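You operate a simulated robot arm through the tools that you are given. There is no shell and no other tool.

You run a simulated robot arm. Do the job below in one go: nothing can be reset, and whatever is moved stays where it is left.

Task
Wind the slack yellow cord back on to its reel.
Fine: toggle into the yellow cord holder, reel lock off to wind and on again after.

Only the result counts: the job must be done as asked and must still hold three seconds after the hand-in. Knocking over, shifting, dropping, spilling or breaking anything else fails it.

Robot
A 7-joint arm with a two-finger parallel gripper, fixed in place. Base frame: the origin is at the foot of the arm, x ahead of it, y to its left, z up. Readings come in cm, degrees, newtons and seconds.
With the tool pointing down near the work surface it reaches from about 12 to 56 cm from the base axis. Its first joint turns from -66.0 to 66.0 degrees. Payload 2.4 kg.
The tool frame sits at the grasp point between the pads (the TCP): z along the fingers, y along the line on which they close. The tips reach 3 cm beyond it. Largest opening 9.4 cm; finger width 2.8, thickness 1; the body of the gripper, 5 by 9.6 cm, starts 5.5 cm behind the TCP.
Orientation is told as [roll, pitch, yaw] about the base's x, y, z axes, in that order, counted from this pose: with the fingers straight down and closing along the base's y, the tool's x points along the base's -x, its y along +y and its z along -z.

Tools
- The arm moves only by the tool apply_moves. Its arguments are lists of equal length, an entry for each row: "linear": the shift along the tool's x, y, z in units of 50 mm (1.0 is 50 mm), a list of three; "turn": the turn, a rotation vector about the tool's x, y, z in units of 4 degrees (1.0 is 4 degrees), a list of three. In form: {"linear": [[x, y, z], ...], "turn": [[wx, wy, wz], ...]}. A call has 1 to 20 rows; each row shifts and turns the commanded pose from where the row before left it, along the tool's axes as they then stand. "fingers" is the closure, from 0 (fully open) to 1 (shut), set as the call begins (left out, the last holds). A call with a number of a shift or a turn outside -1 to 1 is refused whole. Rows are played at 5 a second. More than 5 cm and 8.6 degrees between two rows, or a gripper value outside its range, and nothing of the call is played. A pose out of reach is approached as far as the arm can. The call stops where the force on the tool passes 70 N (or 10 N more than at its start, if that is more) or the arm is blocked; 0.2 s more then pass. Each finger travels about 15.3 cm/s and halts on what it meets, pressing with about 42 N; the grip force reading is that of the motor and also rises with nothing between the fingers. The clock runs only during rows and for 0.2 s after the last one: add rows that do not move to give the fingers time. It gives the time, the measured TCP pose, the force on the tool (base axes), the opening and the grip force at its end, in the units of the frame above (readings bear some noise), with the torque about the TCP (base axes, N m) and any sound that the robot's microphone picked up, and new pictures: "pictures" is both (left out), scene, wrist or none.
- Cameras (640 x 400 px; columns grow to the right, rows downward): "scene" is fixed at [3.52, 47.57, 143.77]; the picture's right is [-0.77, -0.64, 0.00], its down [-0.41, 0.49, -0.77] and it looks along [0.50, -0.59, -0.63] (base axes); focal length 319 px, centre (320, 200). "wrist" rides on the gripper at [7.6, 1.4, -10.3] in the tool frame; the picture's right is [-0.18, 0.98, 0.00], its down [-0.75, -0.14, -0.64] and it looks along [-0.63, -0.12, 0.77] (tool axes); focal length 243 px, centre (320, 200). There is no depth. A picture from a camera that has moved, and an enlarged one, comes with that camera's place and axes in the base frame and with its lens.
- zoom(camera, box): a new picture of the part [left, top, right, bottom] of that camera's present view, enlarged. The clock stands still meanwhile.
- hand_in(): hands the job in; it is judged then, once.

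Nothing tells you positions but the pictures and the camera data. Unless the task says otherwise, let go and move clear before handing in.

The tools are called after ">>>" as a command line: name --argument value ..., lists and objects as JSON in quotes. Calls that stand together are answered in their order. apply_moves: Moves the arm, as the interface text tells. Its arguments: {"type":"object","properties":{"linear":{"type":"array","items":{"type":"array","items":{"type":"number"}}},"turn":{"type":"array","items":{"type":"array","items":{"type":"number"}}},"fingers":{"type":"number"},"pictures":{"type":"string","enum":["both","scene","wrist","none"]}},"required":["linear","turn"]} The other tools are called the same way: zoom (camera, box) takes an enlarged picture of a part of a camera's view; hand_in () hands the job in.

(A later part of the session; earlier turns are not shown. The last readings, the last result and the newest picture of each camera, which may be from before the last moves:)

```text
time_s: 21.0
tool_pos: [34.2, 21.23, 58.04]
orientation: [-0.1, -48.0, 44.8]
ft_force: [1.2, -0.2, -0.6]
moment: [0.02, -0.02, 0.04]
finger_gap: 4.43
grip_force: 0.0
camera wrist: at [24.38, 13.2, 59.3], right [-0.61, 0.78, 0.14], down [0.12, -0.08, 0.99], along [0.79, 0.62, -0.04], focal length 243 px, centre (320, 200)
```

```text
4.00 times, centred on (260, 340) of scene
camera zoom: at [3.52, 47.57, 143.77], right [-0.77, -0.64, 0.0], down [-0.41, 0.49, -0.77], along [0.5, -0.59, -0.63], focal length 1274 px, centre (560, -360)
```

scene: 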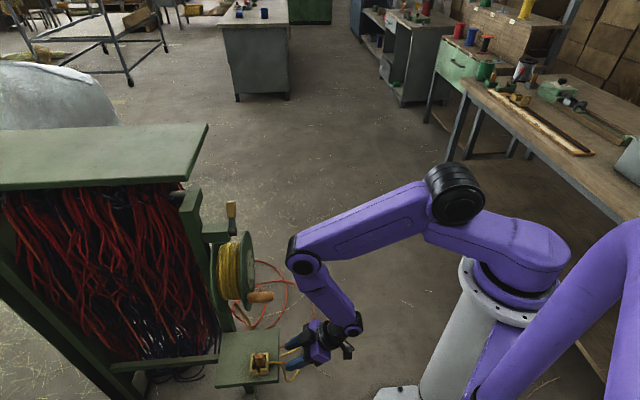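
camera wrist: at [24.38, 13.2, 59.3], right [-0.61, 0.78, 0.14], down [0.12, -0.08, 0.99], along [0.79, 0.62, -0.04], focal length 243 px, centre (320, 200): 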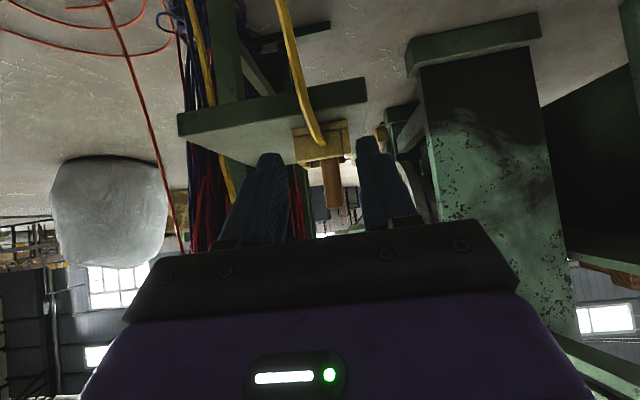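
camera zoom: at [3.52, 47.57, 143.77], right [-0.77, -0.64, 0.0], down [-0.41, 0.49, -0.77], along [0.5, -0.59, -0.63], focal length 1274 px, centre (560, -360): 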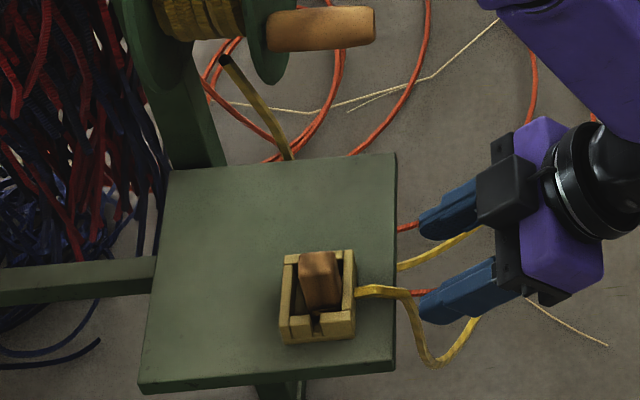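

The toggle stands upright in the holder with the wooden top visible from above. Next I raise the hand and level it, to look at the lock lever.

>>> apply_moves --linear '[[0.534, 0, -0.595], [-0.699, 0, -0.628], [-0.699, 0, -0.628], [-0.699, 0, -0.628], [-0.699, 0, -0.628], [-0.699, 0, -0.628], [-0.699, 0, -0.628], [-0.699, 0, -0.628], [-0.699, 0, -0.628], [-0.699, 0, -0.628], [0, 0, 0]]' --turn '[[0, 0, 0], [0, 0, 0], [0, 0, 0], [0, 0, 0], [0, 0, 0], [0, 0, 0], [0, 0, 0], [0, 0, 0], [0, 0, 0], [0, 0, 0], [0, 0, 0]]' --fingers 0 --pictures "scene"

>>> apply_moves --linear '[[0, 0, 0], [0, 0, 0], [0, 0, 0], [0, 0, 0], [0, 0, 0], [0, 0, 0], [0, 0, 0], [0, 0, 0], [0, 0, 0], [0, 0, 0], [0, 0, 0], [0, 0, 0], [0, -0.5, 0], [0, -0.5, 0], [0, -0.5, 0], [0, -0.5, 0], [0, 0, 0]]' --turn '[[0, 1, 0], [0, 1, 0], [0, 1, 0], [0, 1, 0], [0, 1, 0], [0, 1, 0], [0, 1, 0], [0, 1, 0], [0, 1, 0], [0, 1, 0], [0, 1, 0], [0, 1, 0], [0, 0, 0], [0, 0, 0], [0, 0, 0], [0, 0, 0], [0, 0, 0]]'

```text
time_s: 23.4
tool_pos: [31.6, 18.61, 100.43]
orientation: [0.1, -47.9, 45.0]
ft_force: [-0.5, -0.4, 0.3]
moment: [0.02, -0.02, -0.01]
finger_gap: 9.41
grip_force: 0.1
```

scene: 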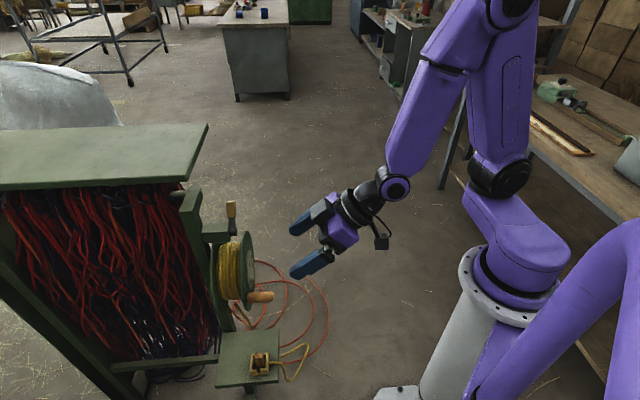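

```text
time_s: 27.0
tool_pos: [38.0, 11.0, 99.16]
orientation: [-5.9, -18.8, 44.4]
ft_force: [0.5, -0.2, -0.5]
moment: [0.0, 0.01, 0.03]
finger_gap: 9.41
grip_force: 0.0
out of reach, approached as far as the arm can: row 6, 7, 8, 9, 10, 11, 14, 15, 16
camera wrist: at [28.79, 5.42, 106.34], right [-0.54, 0.84, -0.04], down [0.41, 0.3, 0.86], along [0.74, 0.45, -0.51], focal length 243 px, centre (320, 200)
```

scene: 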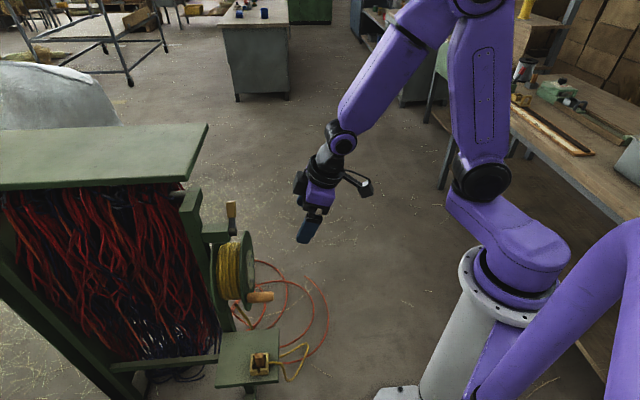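
wrist: 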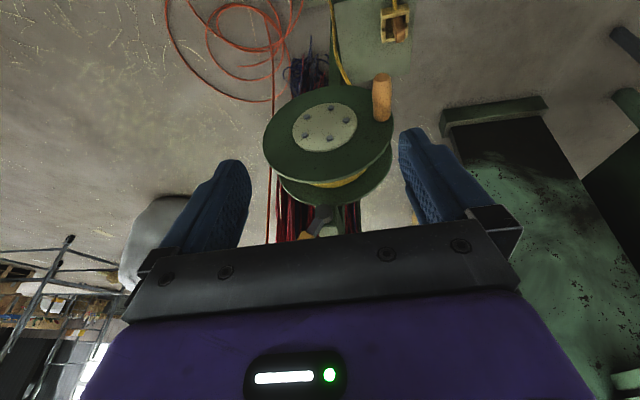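

The arm could not fully level here, but the view of the reel face is good. I enlarge the reel and lever area.

>>> zoom --camera "wrist" --box '[230, 60, 430, 250]'

>>> zoom --camera "scene" --box '[180, 180, 300, 290]'

```text
2.11 times, centred on (330, 155) of wrist
camera zoom: at [28.79, 5.42, 106.34], right [-0.54, 0.84, -0.04], down [0.41, 0.3, 0.86], along [0.74, 0.45, -0.51], focal length 511 px, centre (299, 295)
```

zoom: 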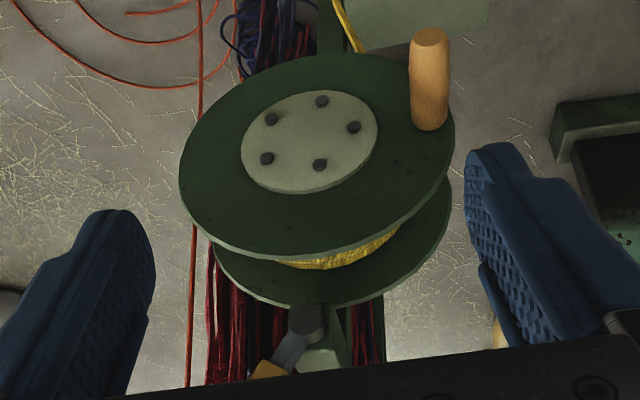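

```text
3.64 times, centred on (240, 235) of scene
camera zoom: at [3.52, 47.57, 143.77], right [-0.77, -0.64, 0.0], down [-0.41, 0.49, -0.77], along [0.5, -0.59, -0.63], focal length 1159 px, centre (611, 73)
```

zoom: 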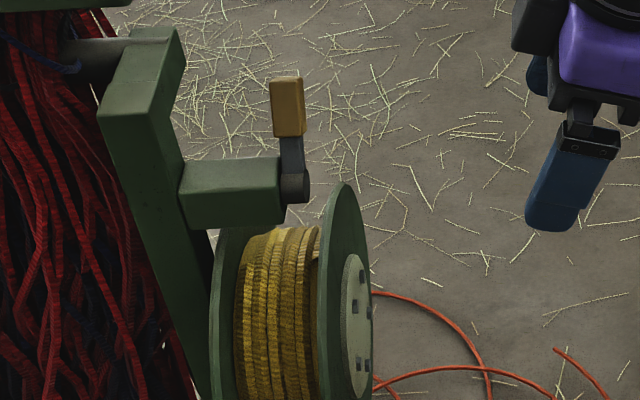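

The lever's pivot is above the reel and its wooden end leans to the -T side. I check where the arm settles before planning the lever push.

>>> apply_moves --linear '[[0, 0, 0], [0, 0, 0], [0, 0, 0]]' --turn '[[0, 0, 0], [0, 0, 0], [0, 0, 0]]' --fingers 1

```text
time_s: 27.8
tool_pos: [37.88, 10.86, 99.25]
orientation: [-6.0, -18.9, 44.3]
ft_force: [-0.6, 0.2, -0.6]
moment: [0.01, -0.03, 0.02]
finger_gap: 0.0
grip_force: 33.1
camera wrist: at [28.78, 5.44, 106.34], right [-0.54, 0.84, -0.04], down [0.41, 0.3, 0.86], along [0.74, 0.45, -0.51], focal length 243 px, centre (320, 200)
```

scene: 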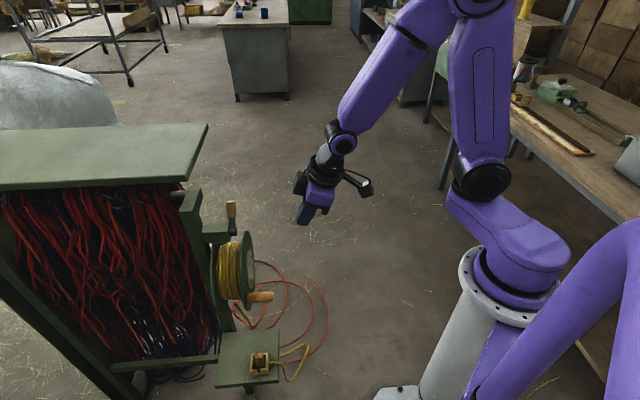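
wrist: 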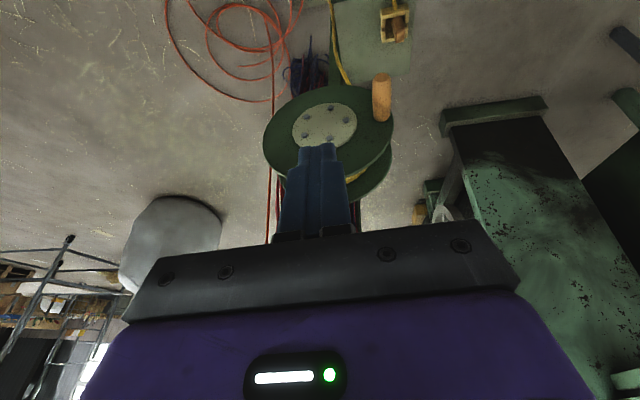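

The arm holds at a pitch of about -19°. A tilted hand suits the lever anyway, so I tilt 16° and see how the commanded pose follows.

>>> apply_moves --linear '[[0, 0, 0], [0, 0, 0], [0, 0, 0], [0, 0, 0], [0, 0, 0]]' --turn '[[0, -1, 0], [0, -1, 0], [0, -1, 0], [0, -1, 0], [0, 0, 0]]' --pictures "none"

```text
time_s: 29.0
tool_pos: [36.83, 11.43, 101.73]
orientation: [-3.9, -34.3, 45.1]
ft_force: [-0.2, -0.5, -0.1]
moment: [0.01, -0.02, 0.03]
finger_gap: 0.02
grip_force: 33.4
out of reach, approached as far as the arm can: row 3, 4
```

The limit is the arm folding too close to its shoulder, so reaching outward will help. I undo the roll and move out to the -T side of the lever, still in front of the reel.

>>> apply_moves --linear '[[-0.266, -0.48, 0.312], [-0.266, -0.48, 0.312], [-0.266, -0.48, 0.312], [-0.266, -0.48, 0.312], [-0.266, -0.48, 0.312], [0, 0, 0], [0, 0, 0]]' --turn '[[0, 0, 0], [0, 0, 0], [0, 0, 0], [0, 0, 0], [0, 0, 0], [-0.975, 0, 0], [0, 0, 0]]'

```text
time_s: 30.6
tool_pos: [52.48, 9.4, 99.84]
orientation: [-1.0, -34.5, 45.7]
ft_force: [-0.8, 0.0, 0.1]
moment: [0.03, 0.01, 0.02]
finger_gap: 0.01
grip_force: 33.0
camera wrist: at [42.98, 1.82, 104.13], right [-0.59, 0.8, 0.09], down [0.27, 0.09, 0.96], along [0.76, 0.59, -0.27], focal length 243 px, centre (320, 200)
```

scene: 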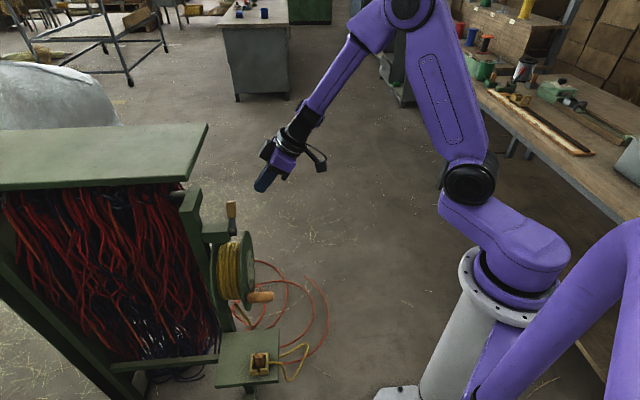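
wrist: 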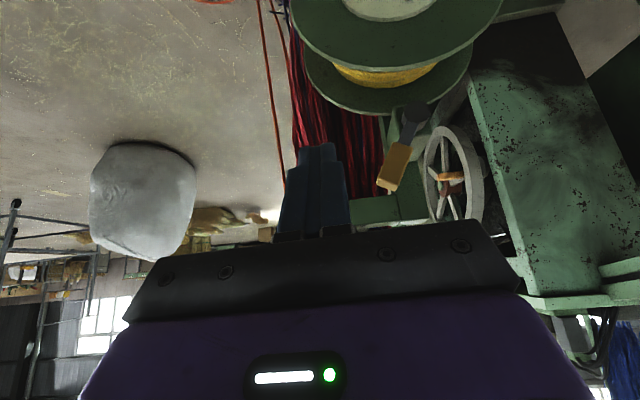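

The lever is in clear view to the right of the fingers. I enlarge it for its exact position.

>>> zoom --camera "wrist" --box '[300, 60, 500, 220]'

>>> zoom --camera "scene" --box '[190, 170, 290, 260]'

```text
2.50 times, centred on (400, 140) of wrist
camera zoom: at [42.98, 1.82, 104.13], right [-0.59, 0.8, 0.09], down [0.27, 0.09, 0.96], along [0.76, 0.59, -0.27], focal length 606 px, centre (120, 350)
```

zoom: 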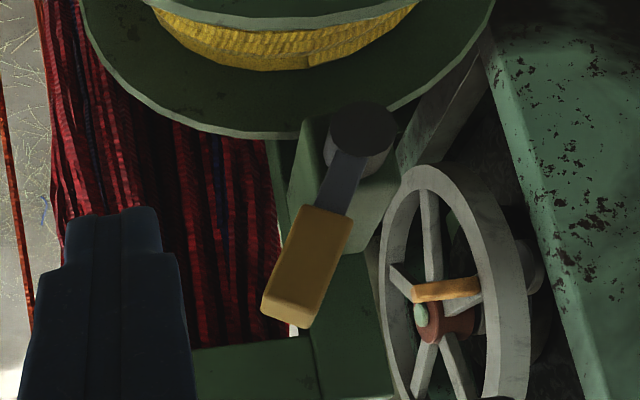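

```text
4.44 times, centred on (240, 215) of scene
camera zoom: at [3.52, 47.57, 143.77], right [-0.77, -0.64, 0.0], down [-0.41, 0.49, -0.77], along [0.5, -0.59, -0.63], focal length 1416 px, centre (676, 133)
```

zoom: 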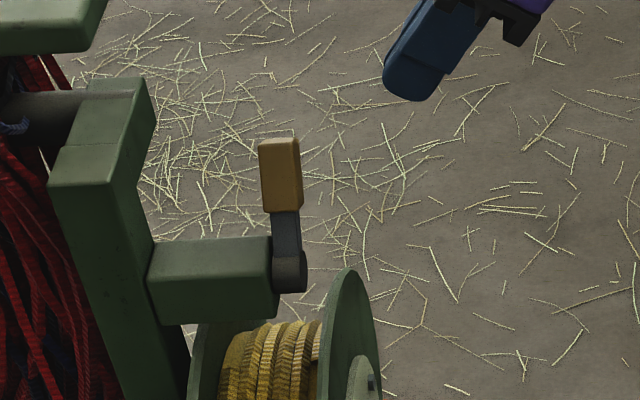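

Lever pivot at about N=-51.6, T=-22, z=92; its wooden end is at T≈-25, z≈96.4, leaning 34° to the -T side. I place the closed fingers just on its -T side.

>>> apply_moves --linear '[[-0.33, 0.08, 0.356], [-0.33, 0.08, 0.356], [-0.33, 0.08, 0.356], [0, 0, 0]]' --turn '[[0, 0, 0], [0, 0, 0], [0, 0, 0], [0, 0, 0]]'

>>> zoom --camera "wrist" --box '[240, 60, 440, 240]'

>>> zoom --camera "scene" --box '[190, 150, 300, 260]'

```text
time_s: 31.6
tool_pos: [56.93, 15.36, 98.21]
orientation: [-1.2, -34.4, 45.7]
ft_force: [0.4, -0.5, 0.1]
moment: [0.0, 0.0, 0.02]
finger_gap: 0.0
grip_force: 32.9
camera wrist: at [47.42, 7.71, 102.44], right [-0.59, 0.8, 0.09], down [0.27, 0.09, 0.96], along [0.76, 0.59, -0.27], focal length 243 px, centre (320, 200)
```

scene: 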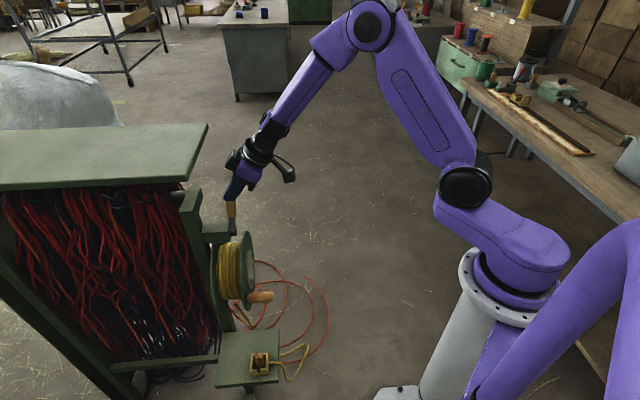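
wrist: 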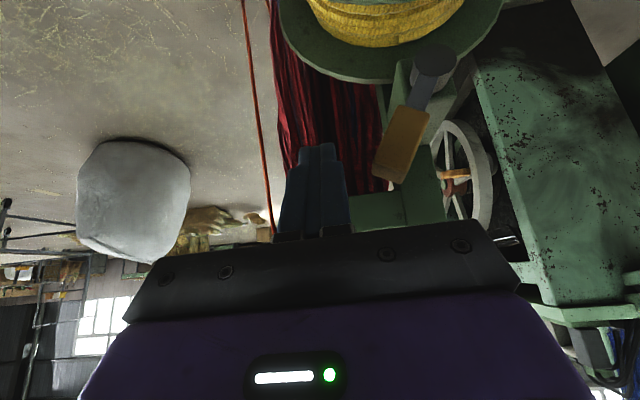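

```text
2.22 times, centred on (340, 150) of wrist
camera zoom: at [47.42, 7.71, 102.44], right [-0.59, 0.8, 0.09], down [0.27, 0.09, 0.96], along [0.76, 0.59, -0.27], focal length 539 px, centre (276, 311)
```

zoom: 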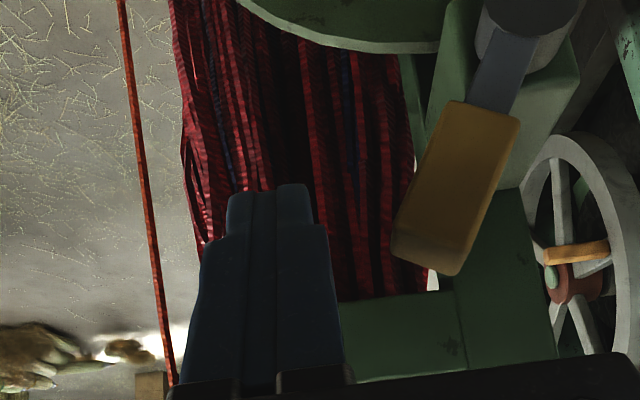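

```text
3.64 times, centred on (245, 205) of scene
camera zoom: at [3.52, 47.57, 143.77], right [-0.77, -0.64, 0.0], down [-0.41, 0.49, -0.77], along [0.5, -0.59, -0.63], focal length 1159 px, centre (593, 182)
```

zoom: 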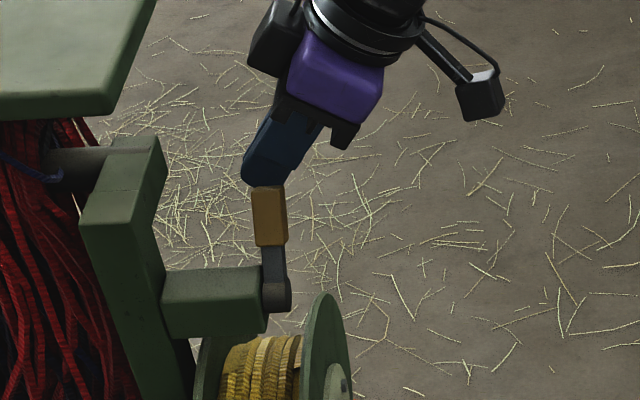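

The finger is beside the lever with about 2 cm gap. I push gently toward +T in small steps and watch the force.

>>> apply_moves --linear '[[0, 0.12, 0], [0, 0.12, 0], [0, 0.12, 0], [0, 0.12, 0], [0, 0.12, 0], [0, 0.12, 0], [0, 0, 0]]' --turn '[[0, 0, 0], [0, 0, 0], [0, 0, 0], [0, 0, 0], [0, 0, 0], [0, 0, 0], [0, 0, 0]]'

```text
time_s: 33.2
tool_pos: [54.67, 17.25, 98.82]
orientation: [-1.6, -35.1, 45.3]
ft_force: [3.2, -27.5, 48.3]
moment: [0.16, 0.54, 0.29]
finger_gap: 0.0
grip_force: 32.9
camera wrist: at [44.98, 9.84, 102.84], right [-0.58, 0.81, 0.08], down [0.26, 0.09, 0.96], along [0.77, 0.58, -0.26], focal length 243 px, centre (320, 200)
```

scene: 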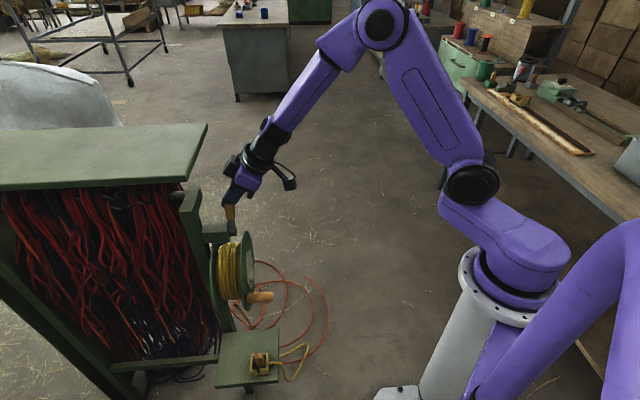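
wrist: 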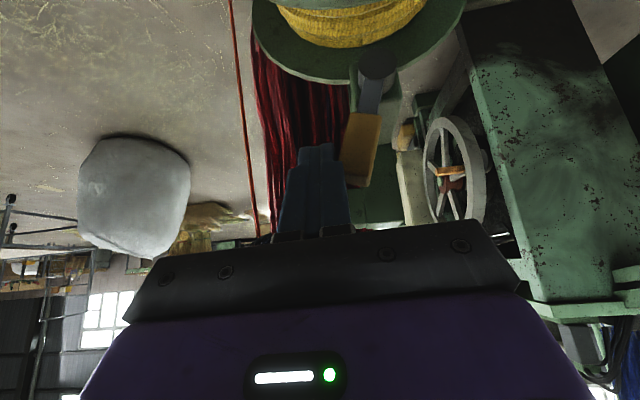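

The lever has moved somewhat, but there is a 48 N upward force. I look closely before going on.

>>> zoom --camera "wrist" --box '[240, 40, 440, 240]'

>>> zoom --camera "scene" --box '[190, 150, 300, 260]'

```text
2.00 times, centred on (340, 140) of wrist
camera zoom: at [44.98, 9.84, 102.84], right [-0.58, 0.81, 0.08], down [0.26, 0.09, 0.96], along [0.77, 0.58, -0.26], focal length 485 px, centre (280, 320)
```

zoom: 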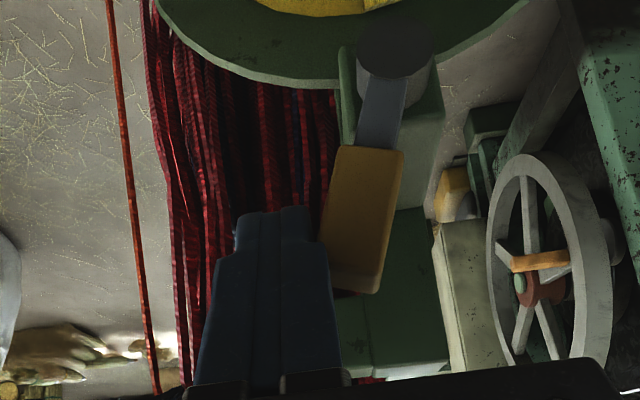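

```text
3.64 times, centred on (245, 205) of scene
camera zoom: at [3.44, 47.46, 143.81], right [-0.77, -0.64, 0.0], down [-0.41, 0.49, -0.77], along [0.5, -0.59, -0.63], focal length 1159 px, centre (593, 182)
```

zoom: 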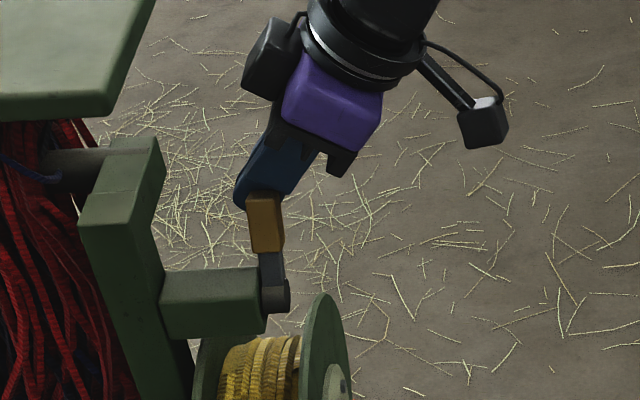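

The finger's ledge caught on the end of the lever. I back off, raise the hand, and open the fingers partly so I can straddle the lever and move it with the flat inner faces.

>>> apply_moves --linear '[[0, -0.2, 0], [0, -0.2, 0], [-0.285, 0, -0.41], [-0.285, 0, -0.41], [0, 0, 0], [0, 0, 0]]' --turn '[[0, 0, 0], [0, 0, 0], [0, 0, 0], [0, 0, 0], [0, 0, 0], [0, 0, 0]]'

>>> zoom --camera "wrist" --box '[240, 0, 440, 200]'

>>> zoom --camera "scene" --box '[190, 150, 300, 260]'

```text
time_s: 34.6
tool_pos: [55.6, 16.35, 103.17]
orientation: [-1.0, -34.4, 45.6]
ft_force: [-0.2, 0.7, -0.5]
moment: [-0.04, 0.02, 0.0]
finger_gap: 0.01
grip_force: 32.4
camera wrist: at [46.03, 8.9, 107.39], right [-0.59, 0.8, 0.09], down [0.27, 0.09, 0.96], along [0.76, 0.59, -0.27], focal length 243 px, centre (320, 200)
```

scene: 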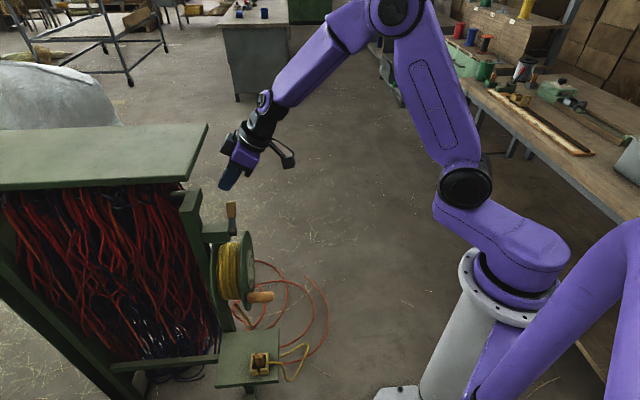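
wrist: 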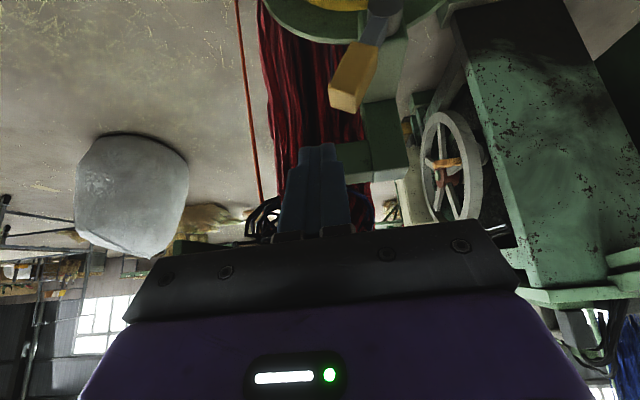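

```text
2.00 times, centred on (340, 100) of wrist
camera zoom: at [46.03, 8.9, 107.39], right [-0.59, 0.8, 0.09], down [0.27, 0.09, 0.96], along [0.76, 0.59, -0.27], focal length 485 px, centre (280, 400)
```

zoom: 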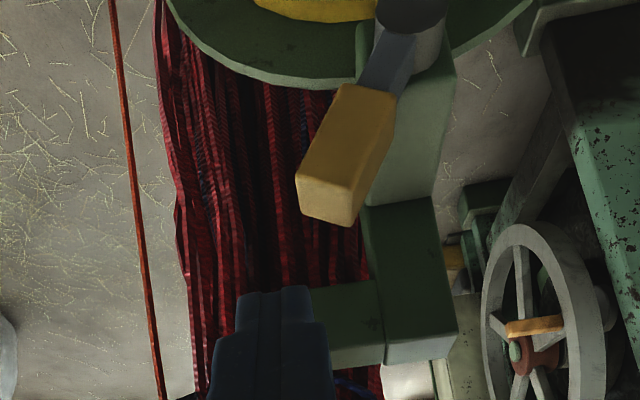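

```text
3.64 times, centred on (245, 205) of scene
camera zoom: at [3.52, 47.57, 143.77], right [-0.77, -0.64, 0.0], down [-0.41, 0.49, -0.77], along [0.5, -0.59, -0.63], focal length 1159 px, centre (593, 182)
```

zoom: 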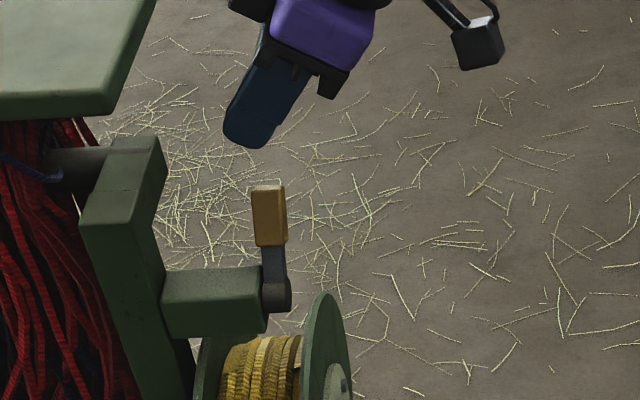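

The lever sprang back, so it is an over-centre type and must be pushed past upright. I open the fingers to about 6 cm, centre over the lever, and lower around it.

>>> apply_moves --linear '[[0, 0.25, 0], [0, 0.26, 0], [0, 0, 0], [0.266, 0, 0.388], [0.266, 0, 0.388], [0, 0, 0]]' --turn '[[0, 0, 0], [0, 0, 0], [0, 0, 0], [0, 0, 0], [0, 0, 0], [0, 0, 0]]' --fingers 0.36

>>> zoom --camera "wrist" --box '[220, 40, 420, 240]'

>>> zoom --camera "scene" --box '[190, 150, 300, 260]'

```text
time_s: 36.0
tool_pos: [53.9, 18.04, 98.45]
orientation: [-1.3, -34.4, 45.8]
ft_force: [-0.1, -0.3, 0.6]
moment: [0.02, -0.03, 0.0]
finger_gap: 6.03
grip_force: 0.1
camera wrist: at [44.35, 10.58, 102.65], right [-0.59, 0.8, 0.09], down [0.27, 0.09, 0.96], along [0.76, 0.59, -0.27], focal length 243 px, centre (320, 200)
```

scene: 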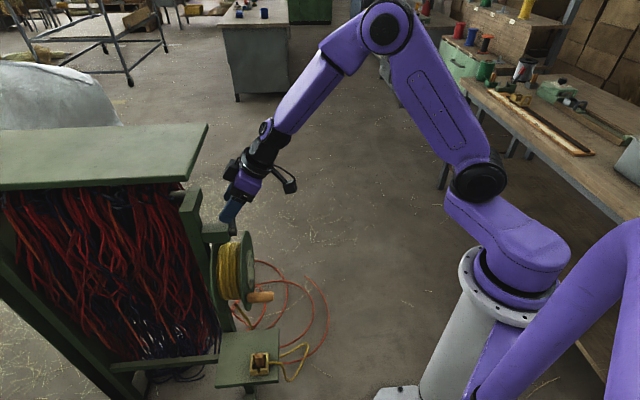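
wrist: 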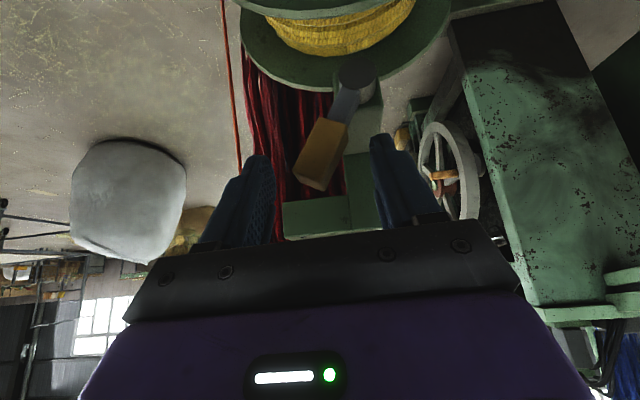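

```text
2.00 times, centred on (320, 140) of wrist
camera zoom: at [44.35, 10.58, 102.65], right [-0.59, 0.8, 0.09], down [0.27, 0.09, 0.96], along [0.76, 0.59, -0.27], focal length 485 px, centre (320, 320)
```

zoom: 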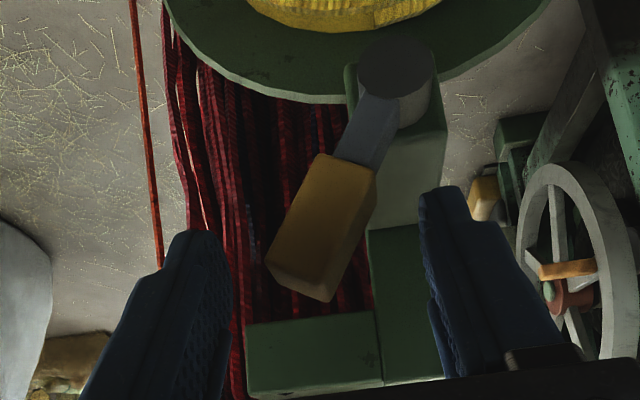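

```text
3.64 times, centred on (245, 205) of scene
camera zoom: at [3.52, 47.57, 143.77], right [-0.77, -0.64, 0.0], down [-0.41, 0.49, -0.77], along [0.5, -0.59, -0.63], focal length 1159 px, centre (593, 182)
```

zoom: 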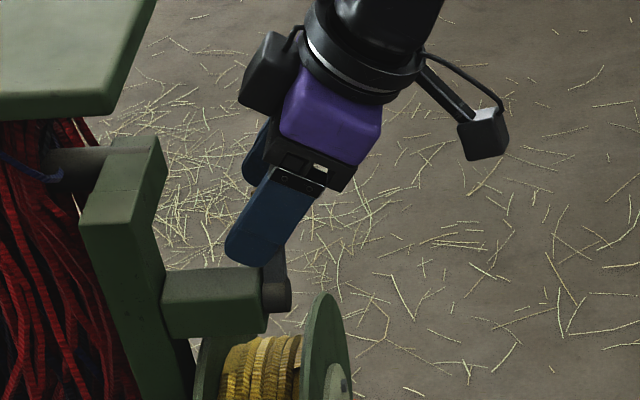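

The lever is between the fingers. I push toward +T with the inner face.

>>> apply_moves --linear '[[0, 0.1, 0], [0, 0.1, 0], [0, 0.1, 0], [0, 0.1, 0], [0, 0.1, 0], [0, 0.1, 0], [0, 0.1, 0], [0, 0.1, 0], [0, 0.1, 0]]' --turn '[[0, 0, 0], [0, 0, 0], [0, 0, 0], [0, 0, 0], [0, 0, 0], [0, 0, 0], [0, 0, 0], [0, 0, 0], [0, 0, 0]]'

>>> zoom --camera "wrist" --box '[220, 40, 420, 240]'

```text
time_s: 38.0
tool_pos: [50.78, 21.32, 98.49]
orientation: [-1.3, -34.6, 45.7]
ft_force: [2.7, -0.3, 4.1]
moment: [-0.11, 0.36, 0.11]
finger_gap: 6.15
grip_force: 1.0
camera wrist: at [41.15, 13.83, 102.7], right [-0.59, 0.8, 0.09], down [0.27, 0.09, 0.96], along [0.76, 0.59, -0.27], focal length 243 px, centre (320, 200)
```

scene: 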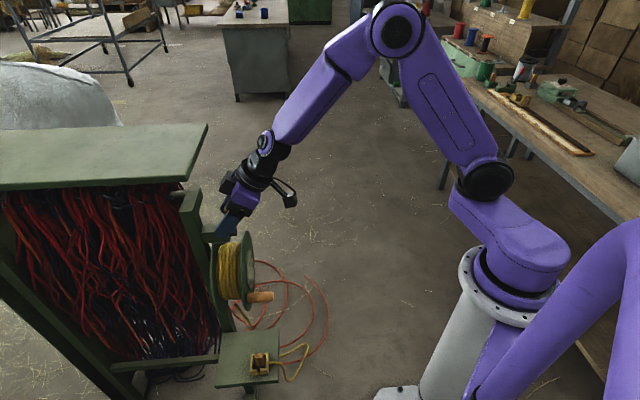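
wrist: 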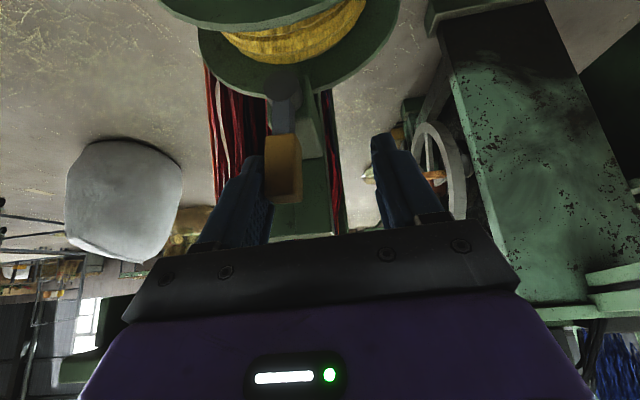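

```text
2.00 times, centred on (320, 140) of wrist
camera zoom: at [41.15, 13.83, 102.7], right [-0.59, 0.8, 0.09], down [0.27, 0.09, 0.96], along [0.76, 0.59, -0.27], focal length 485 px, centre (320, 320)
```

zoom: 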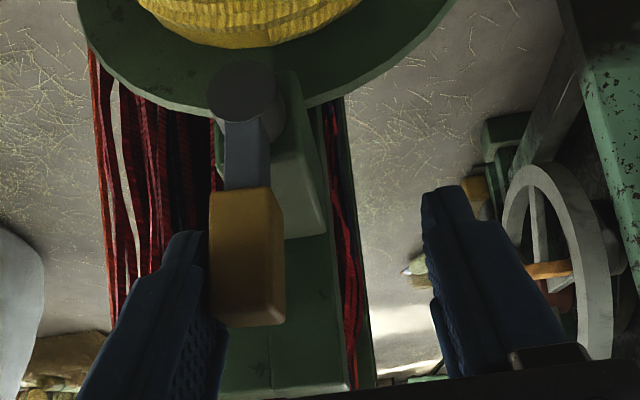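

The lever is now upright with little resistance (about 4 N). I continue pushing toward +T.

>>> apply_moves --linear '[[0, 0.1, 0], [0, 0.1, 0], [0, 0.1, 0], [0, 0.1, 0], [0, 0.1, 0]]' --turn '[[0, 0, 0], [0, 0, 0], [0, 0, 0], [0, 0, 0], [0, 0, 0]]'

>>> zoom --camera "wrist" --box '[220, 40, 420, 240]'

```text
time_s: 39.2
tool_pos: [49.05, 23.02, 98.29]
orientation: [-1.2, -34.5, 45.6]
ft_force: [4.1, -4.4, 1.4]
moment: [-0.13, -0.15, -0.05]
finger_gap: 6.34
grip_force: 3.6
camera wrist: at [39.43, 15.52, 102.55], right [-0.59, 0.8, 0.09], down [0.27, 0.09, 0.96], along [0.76, 0.59, -0.27], focal length 243 px, centre (320, 200)
```

scene: 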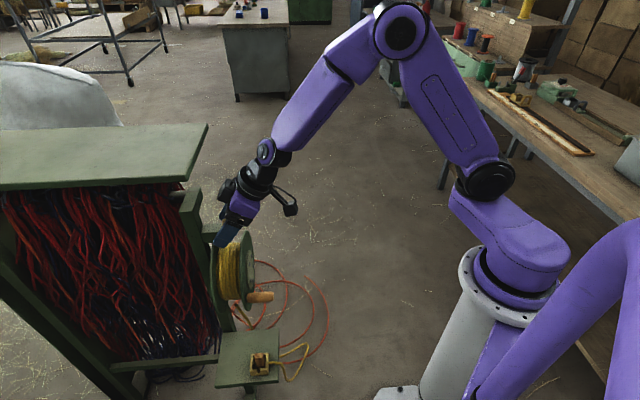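
wrist: 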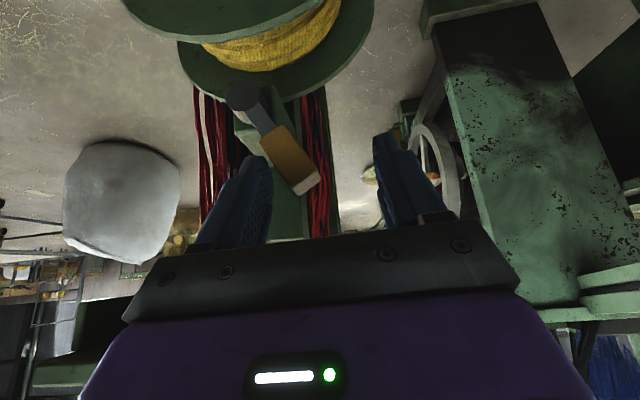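

```text
2.00 times, centred on (320, 140) of wrist
camera zoom: at [39.43, 15.52, 102.55], right [-0.59, 0.8, 0.09], down [0.27, 0.09, 0.96], along [0.76, 0.59, -0.27], focal length 485 px, centre (320, 320)
```

zoom: 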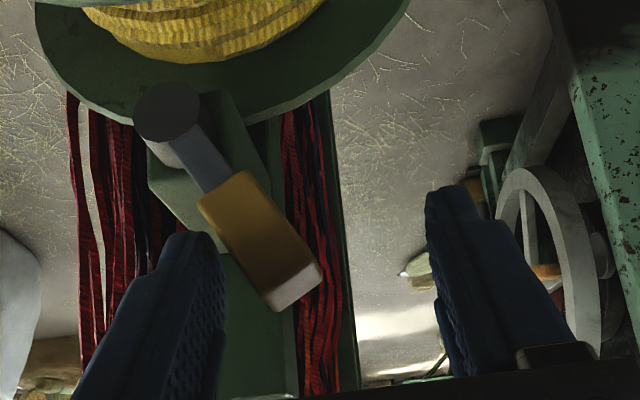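

The lever has flipped over to the +T side, which should be lock off. I back off, raise clear and come round above the crank knob.

>>> apply_moves --linear '[[0, -0.1, 0], [-0.453, 0, -0.66], [-0.453, 0, -0.66], [0.741, 0, -0.509], [0.741, 0, -0.509], [0, 0.49, 0], [0, 0.49, 0], [0, 0, 0]]' --turn '[[0, 0, 0], [0, 0, 0], [0, 0, 0], [0, 0, 0], [0, 0, 0], [0, 0, 0], [0, 0, 0], [0, 0, 0]]'

>>> zoom --camera "scene" --box '[190, 180, 330, 320]'

>>> zoom --camera "wrist" --box '[140, 0, 440, 240]'

```text
time_s: 41.0
tool_pos: [39.22, 19.87, 106.35]
orientation: [-1.1, -34.4, 45.7]
ft_force: [0.2, 0.6, 0.1]
moment: [0.01, -0.02, 0.01]
finger_gap: 6.0
grip_force: 0.1
camera wrist: at [29.72, 12.42, 110.5], right [-0.59, 0.8, 0.09], down [0.27, 0.09, 0.96], along [0.76, 0.59, -0.27], focal length 243 px, centre (320, 200)
```

scene: 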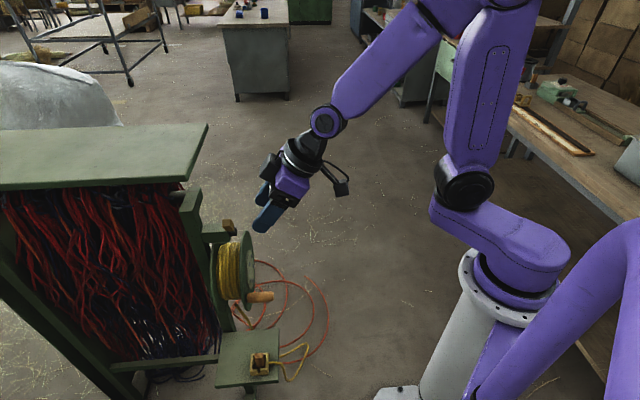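
wrist: 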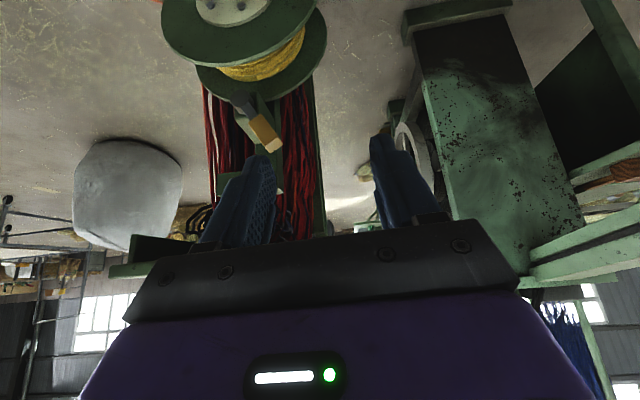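

```text
2.86 times, centred on (260, 250) of scene
camera zoom: at [3.51, 47.57, 143.77], right [-0.77, -0.64, 0.0], down [-0.41, 0.49, -0.77], along [0.5, -0.59, -0.63], focal length 910 px, centre (491, 57)
```

zoom: 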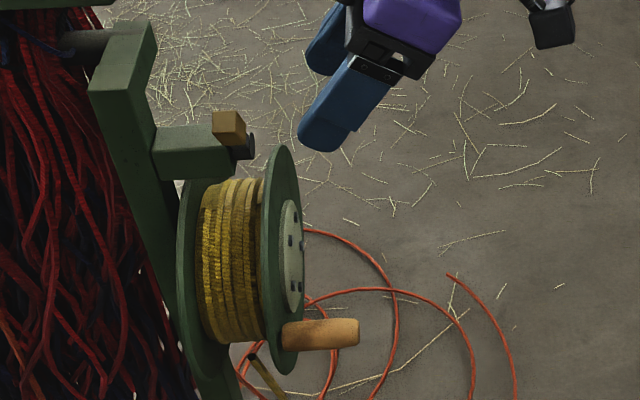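

```text
1.67 times, centred on (290, 120) of wrist
camera zoom: at [29.72, 12.42, 110.5], right [-0.59, 0.8, 0.09], down [0.27, 0.09, 0.96], along [0.76, 0.59, -0.27], focal length 404 px, centre (370, 333)
```

zoom: 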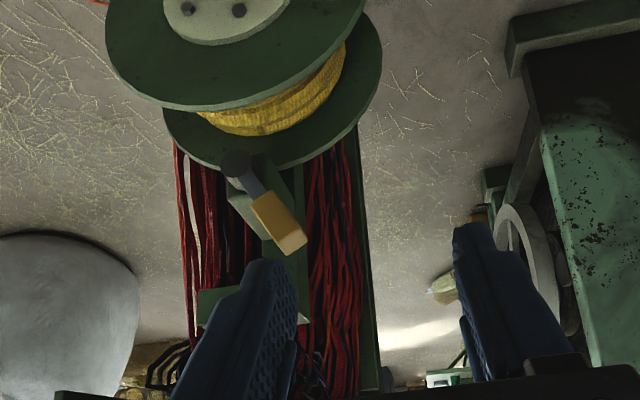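

Lever stays flipped over. Refined estimate: hub at T≈-22.5, z≈79, knob axis at T≈-14.0, z≈77.7, N from -50 to -43.7. I descend to just above the knob with the fingers about 6 cm open.

>>> apply_moves --linear '[[0.33, -0.012, 0.764], [0.33, -0.012, 0.764], [0.33, -0.012, 0.764], [0.33, -0.012, 0.764], [0.33, -0.012, 0.764], [0, 0, 0]]' --turn '[[0, 0, 0], [0, 0, 0], [0, 0, 0], [0, 0, 0], [0, 0, 0], [0, 0, 0]]'

>>> zoom --camera "wrist" --box '[180, 0, 460, 240]'

>>> zoom --camera "scene" --box '[190, 220, 330, 340]'

```text
time_s: 42.4
tool_pos: [42.65, 22.17, 85.84]
orientation: [-1.0, -34.5, 45.7]
ft_force: [0.0, 0.3, 0.0]
moment: [0.02, -0.04, 0.04]
finger_gap: 6.02
grip_force: 0.0
camera wrist: at [33.19, 14.66, 90.0], right [-0.59, 0.8, 0.09], down [0.27, 0.09, 0.96], along [0.76, 0.59, -0.27], focal length 243 px, centre (320, 200)
```

scene: 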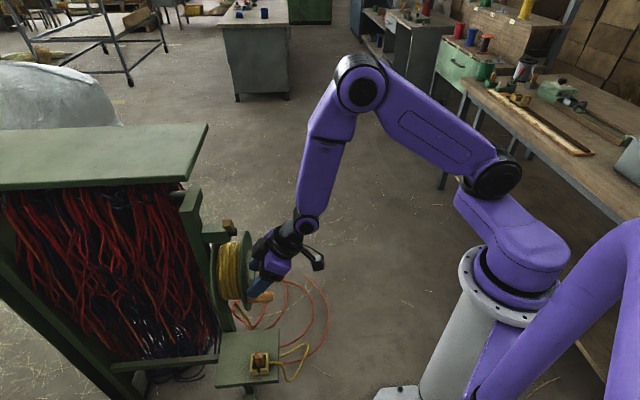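
wrist: 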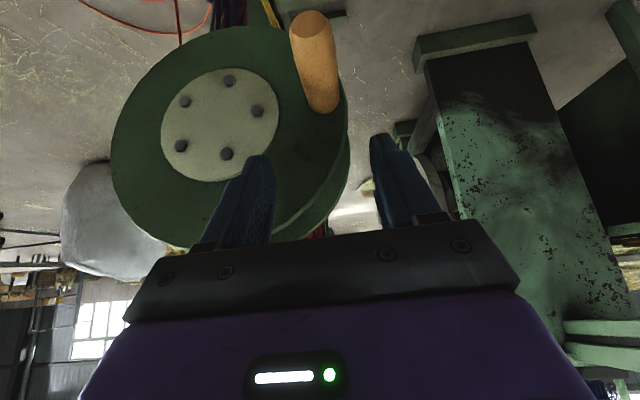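

```text
1.67 times, centred on (320, 120) of wrist
camera zoom: at [33.19, 14.66, 90.0], right [-0.59, 0.8, 0.09], down [0.27, 0.09, 0.96], along [0.76, 0.59, -0.27], focal length 404 px, centre (320, 333)
```

zoom: 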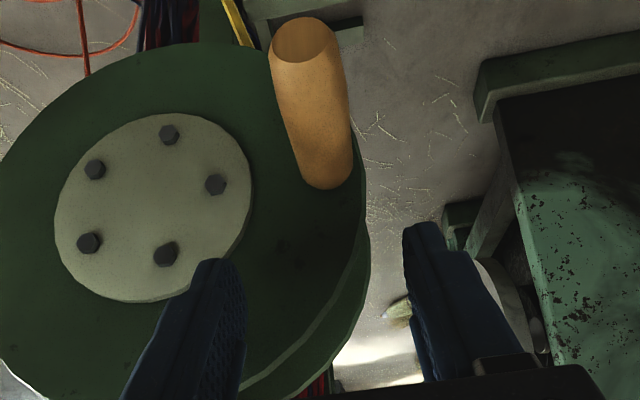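

```text
3.33 times, centred on (260, 280) of scene
camera zoom: at [3.52, 47.57, 143.77], right [-0.77, -0.64, 0.0], down [-0.41, 0.49, -0.77], along [0.5, -0.59, -0.63], focal length 1062 px, centre (520, -67)
```

zoom: 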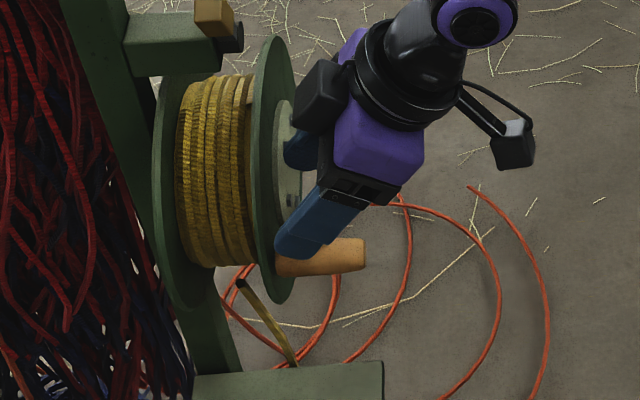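

The knob and hub are clearly visible: knob axis T≈-14.0, z≈77.7 and hub T≈-22.5, z≈78.5, radius about 8.5 cm. I lower over the knob and then close.

>>> apply_moves --linear '[[0.305, 0.032, 0.445], [0.305, 0.032, 0.445], [0.305, 0.032, 0.445], [0, 0, 0]]' --turn '[[0, 0, 0], [0, 0, 0], [0, 0, 0], [0, 0, 0]]'

>>> zoom --camera "wrist" --box '[180, 0, 460, 240]'

>>> zoom --camera "scene" --box '[190, 220, 330, 340]'

```text
time_s: 43.4
tool_pos: [42.35, 22.41, 77.69]
orientation: [-1.1, -34.4, 45.8]
ft_force: [0.1, -0.1, 0.2]
moment: [-0.02, 0.01, 0.04]
finger_gap: 6.03
grip_force: 0.1
camera wrist: at [32.88, 15.03, 81.99], right [-0.59, 0.8, 0.09], down [0.27, 0.09, 0.96], along [0.76, 0.59, -0.27], focal length 243 px, centre (320, 200)
```

scene: 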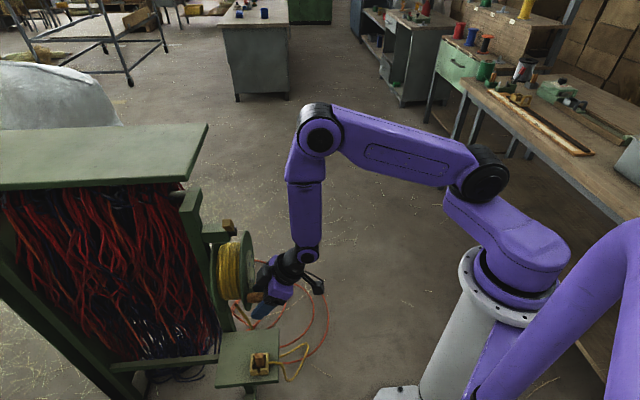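
wrist: 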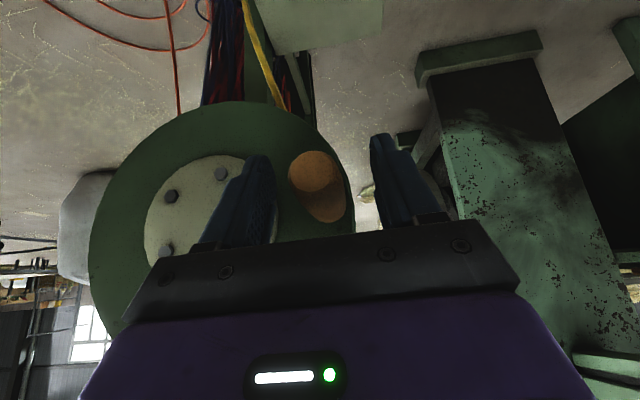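

```text
1.67 times, centred on (320, 120) of wrist
camera zoom: at [32.88, 15.03, 81.99], right [-0.59, 0.8, 0.09], down [0.27, 0.09, 0.96], along [0.76, 0.59, -0.27], focal length 404 px, centre (320, 333)
```

zoom: 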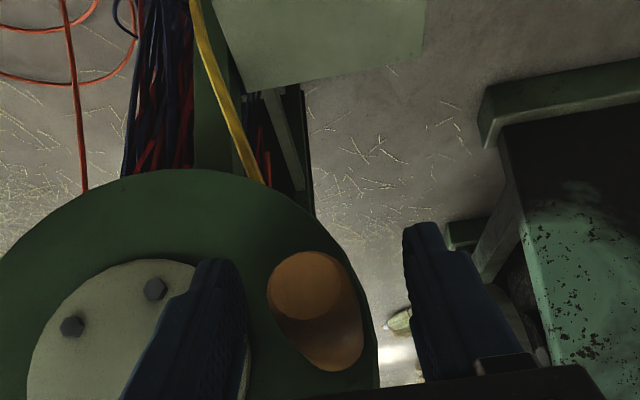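

```text
3.33 times, centred on (260, 280) of scene
camera zoom: at [3.52, 47.57, 143.77], right [-0.77, -0.64, 0.0], down [-0.41, 0.49, -0.77], along [0.5, -0.59, -0.63], focal length 1062 px, centre (520, -67)
```

zoom: 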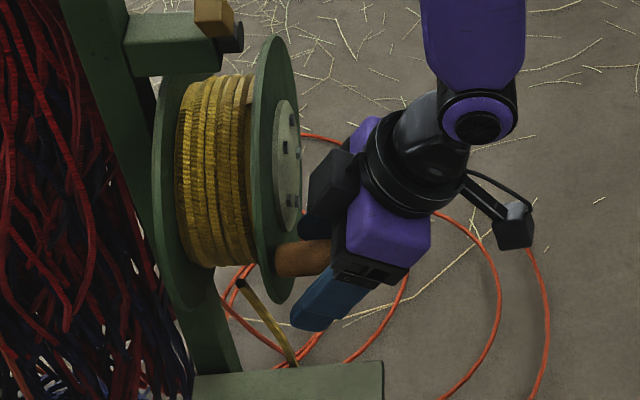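

The knob is centred between the fingers. I close on it.

>>> apply_moves --linear '[[0, 0, 0], [0, 0, 0], [0, 0, 0]]' --turn '[[0, 0, 0], [0, 0, 0], [0, 0, 0]]' --fingers 1

```text
time_s: 44.2
tool_pos: [42.35, 22.53, 77.8]
orientation: [-1.1, -34.4, 45.8]
ft_force: [-0.6, 3.3, -1.1]
moment: [0.05, -0.06, -0.06]
finger_gap: 2.76
grip_force: 44.9
camera wrist: at [32.86, 15.05, 82.02], right [-0.59, 0.8, 0.09], down [0.27, 0.09, 0.96], along [0.76, 0.59, -0.27], focal length 243 px, centre (320, 200)
```

scene: 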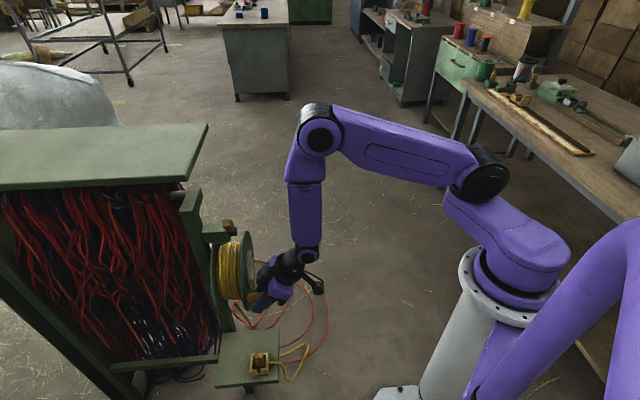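
wrist: 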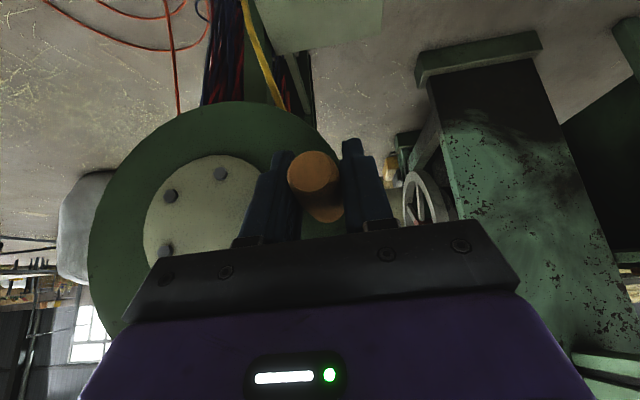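

Gripped (gap 2.8 cm). The cord comes up on the +T side of the drum, so winding should lift the knob from here; I test 2 cm upward.

>>> apply_moves --linear '[[-0.0565, 0, -0.0825], [-0.0565, 0, -0.0825], [-0.0565, 0, -0.0825], [-0.0565, 0, -0.0825], [0, 0, 0]]' --turn '[[0, 0, 0], [0, 0, 0], [0, 0, 0], [0, 0, 0], [0, 0, 0]]'

>>> zoom --camera "scene" --box '[190, 220, 350, 390]'

```text
time_s: 45.4
tool_pos: [42.51, 22.38, 79.72]
orientation: [-1.3, -34.6, 45.4]
ft_force: [22.3, -6.8, -5.8]
moment: [0.3, -0.28, 0.39]
finger_gap: 2.77
grip_force: 44.7
camera wrist: at [32.97, 14.94, 84.01], right [-0.58, 0.81, 0.09], down [0.27, 0.09, 0.96], along [0.77, 0.58, -0.27], focal length 243 px, centre (320, 200)
```

scene: 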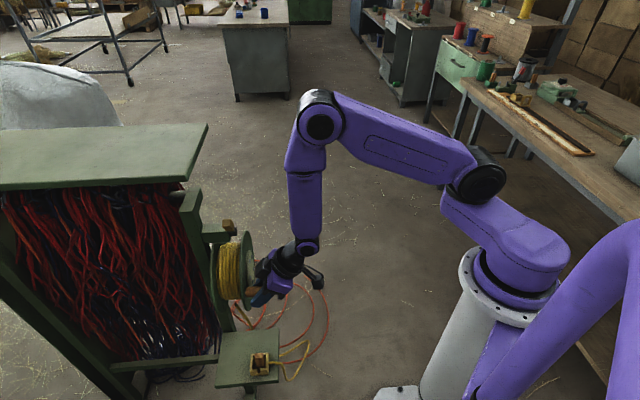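
wrist: 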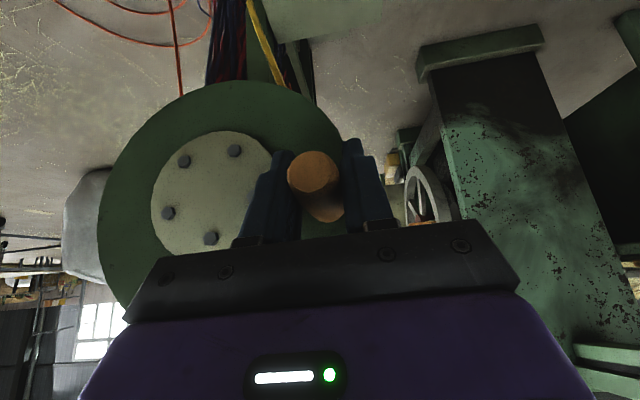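

```text
2.35 times, centred on (270, 305) of scene
camera zoom: at [3.57, 47.56, 143.77], right [-0.77, -0.64, 0.0], down [-0.41, 0.49, -0.77], along [0.5, -0.59, -0.63], focal length 750 px, centre (438, -47)
```

zoom: 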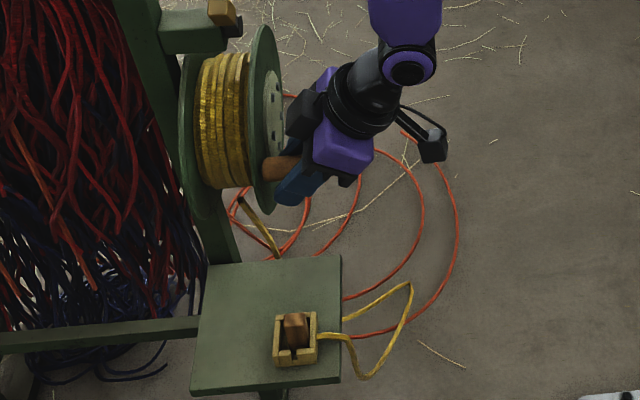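

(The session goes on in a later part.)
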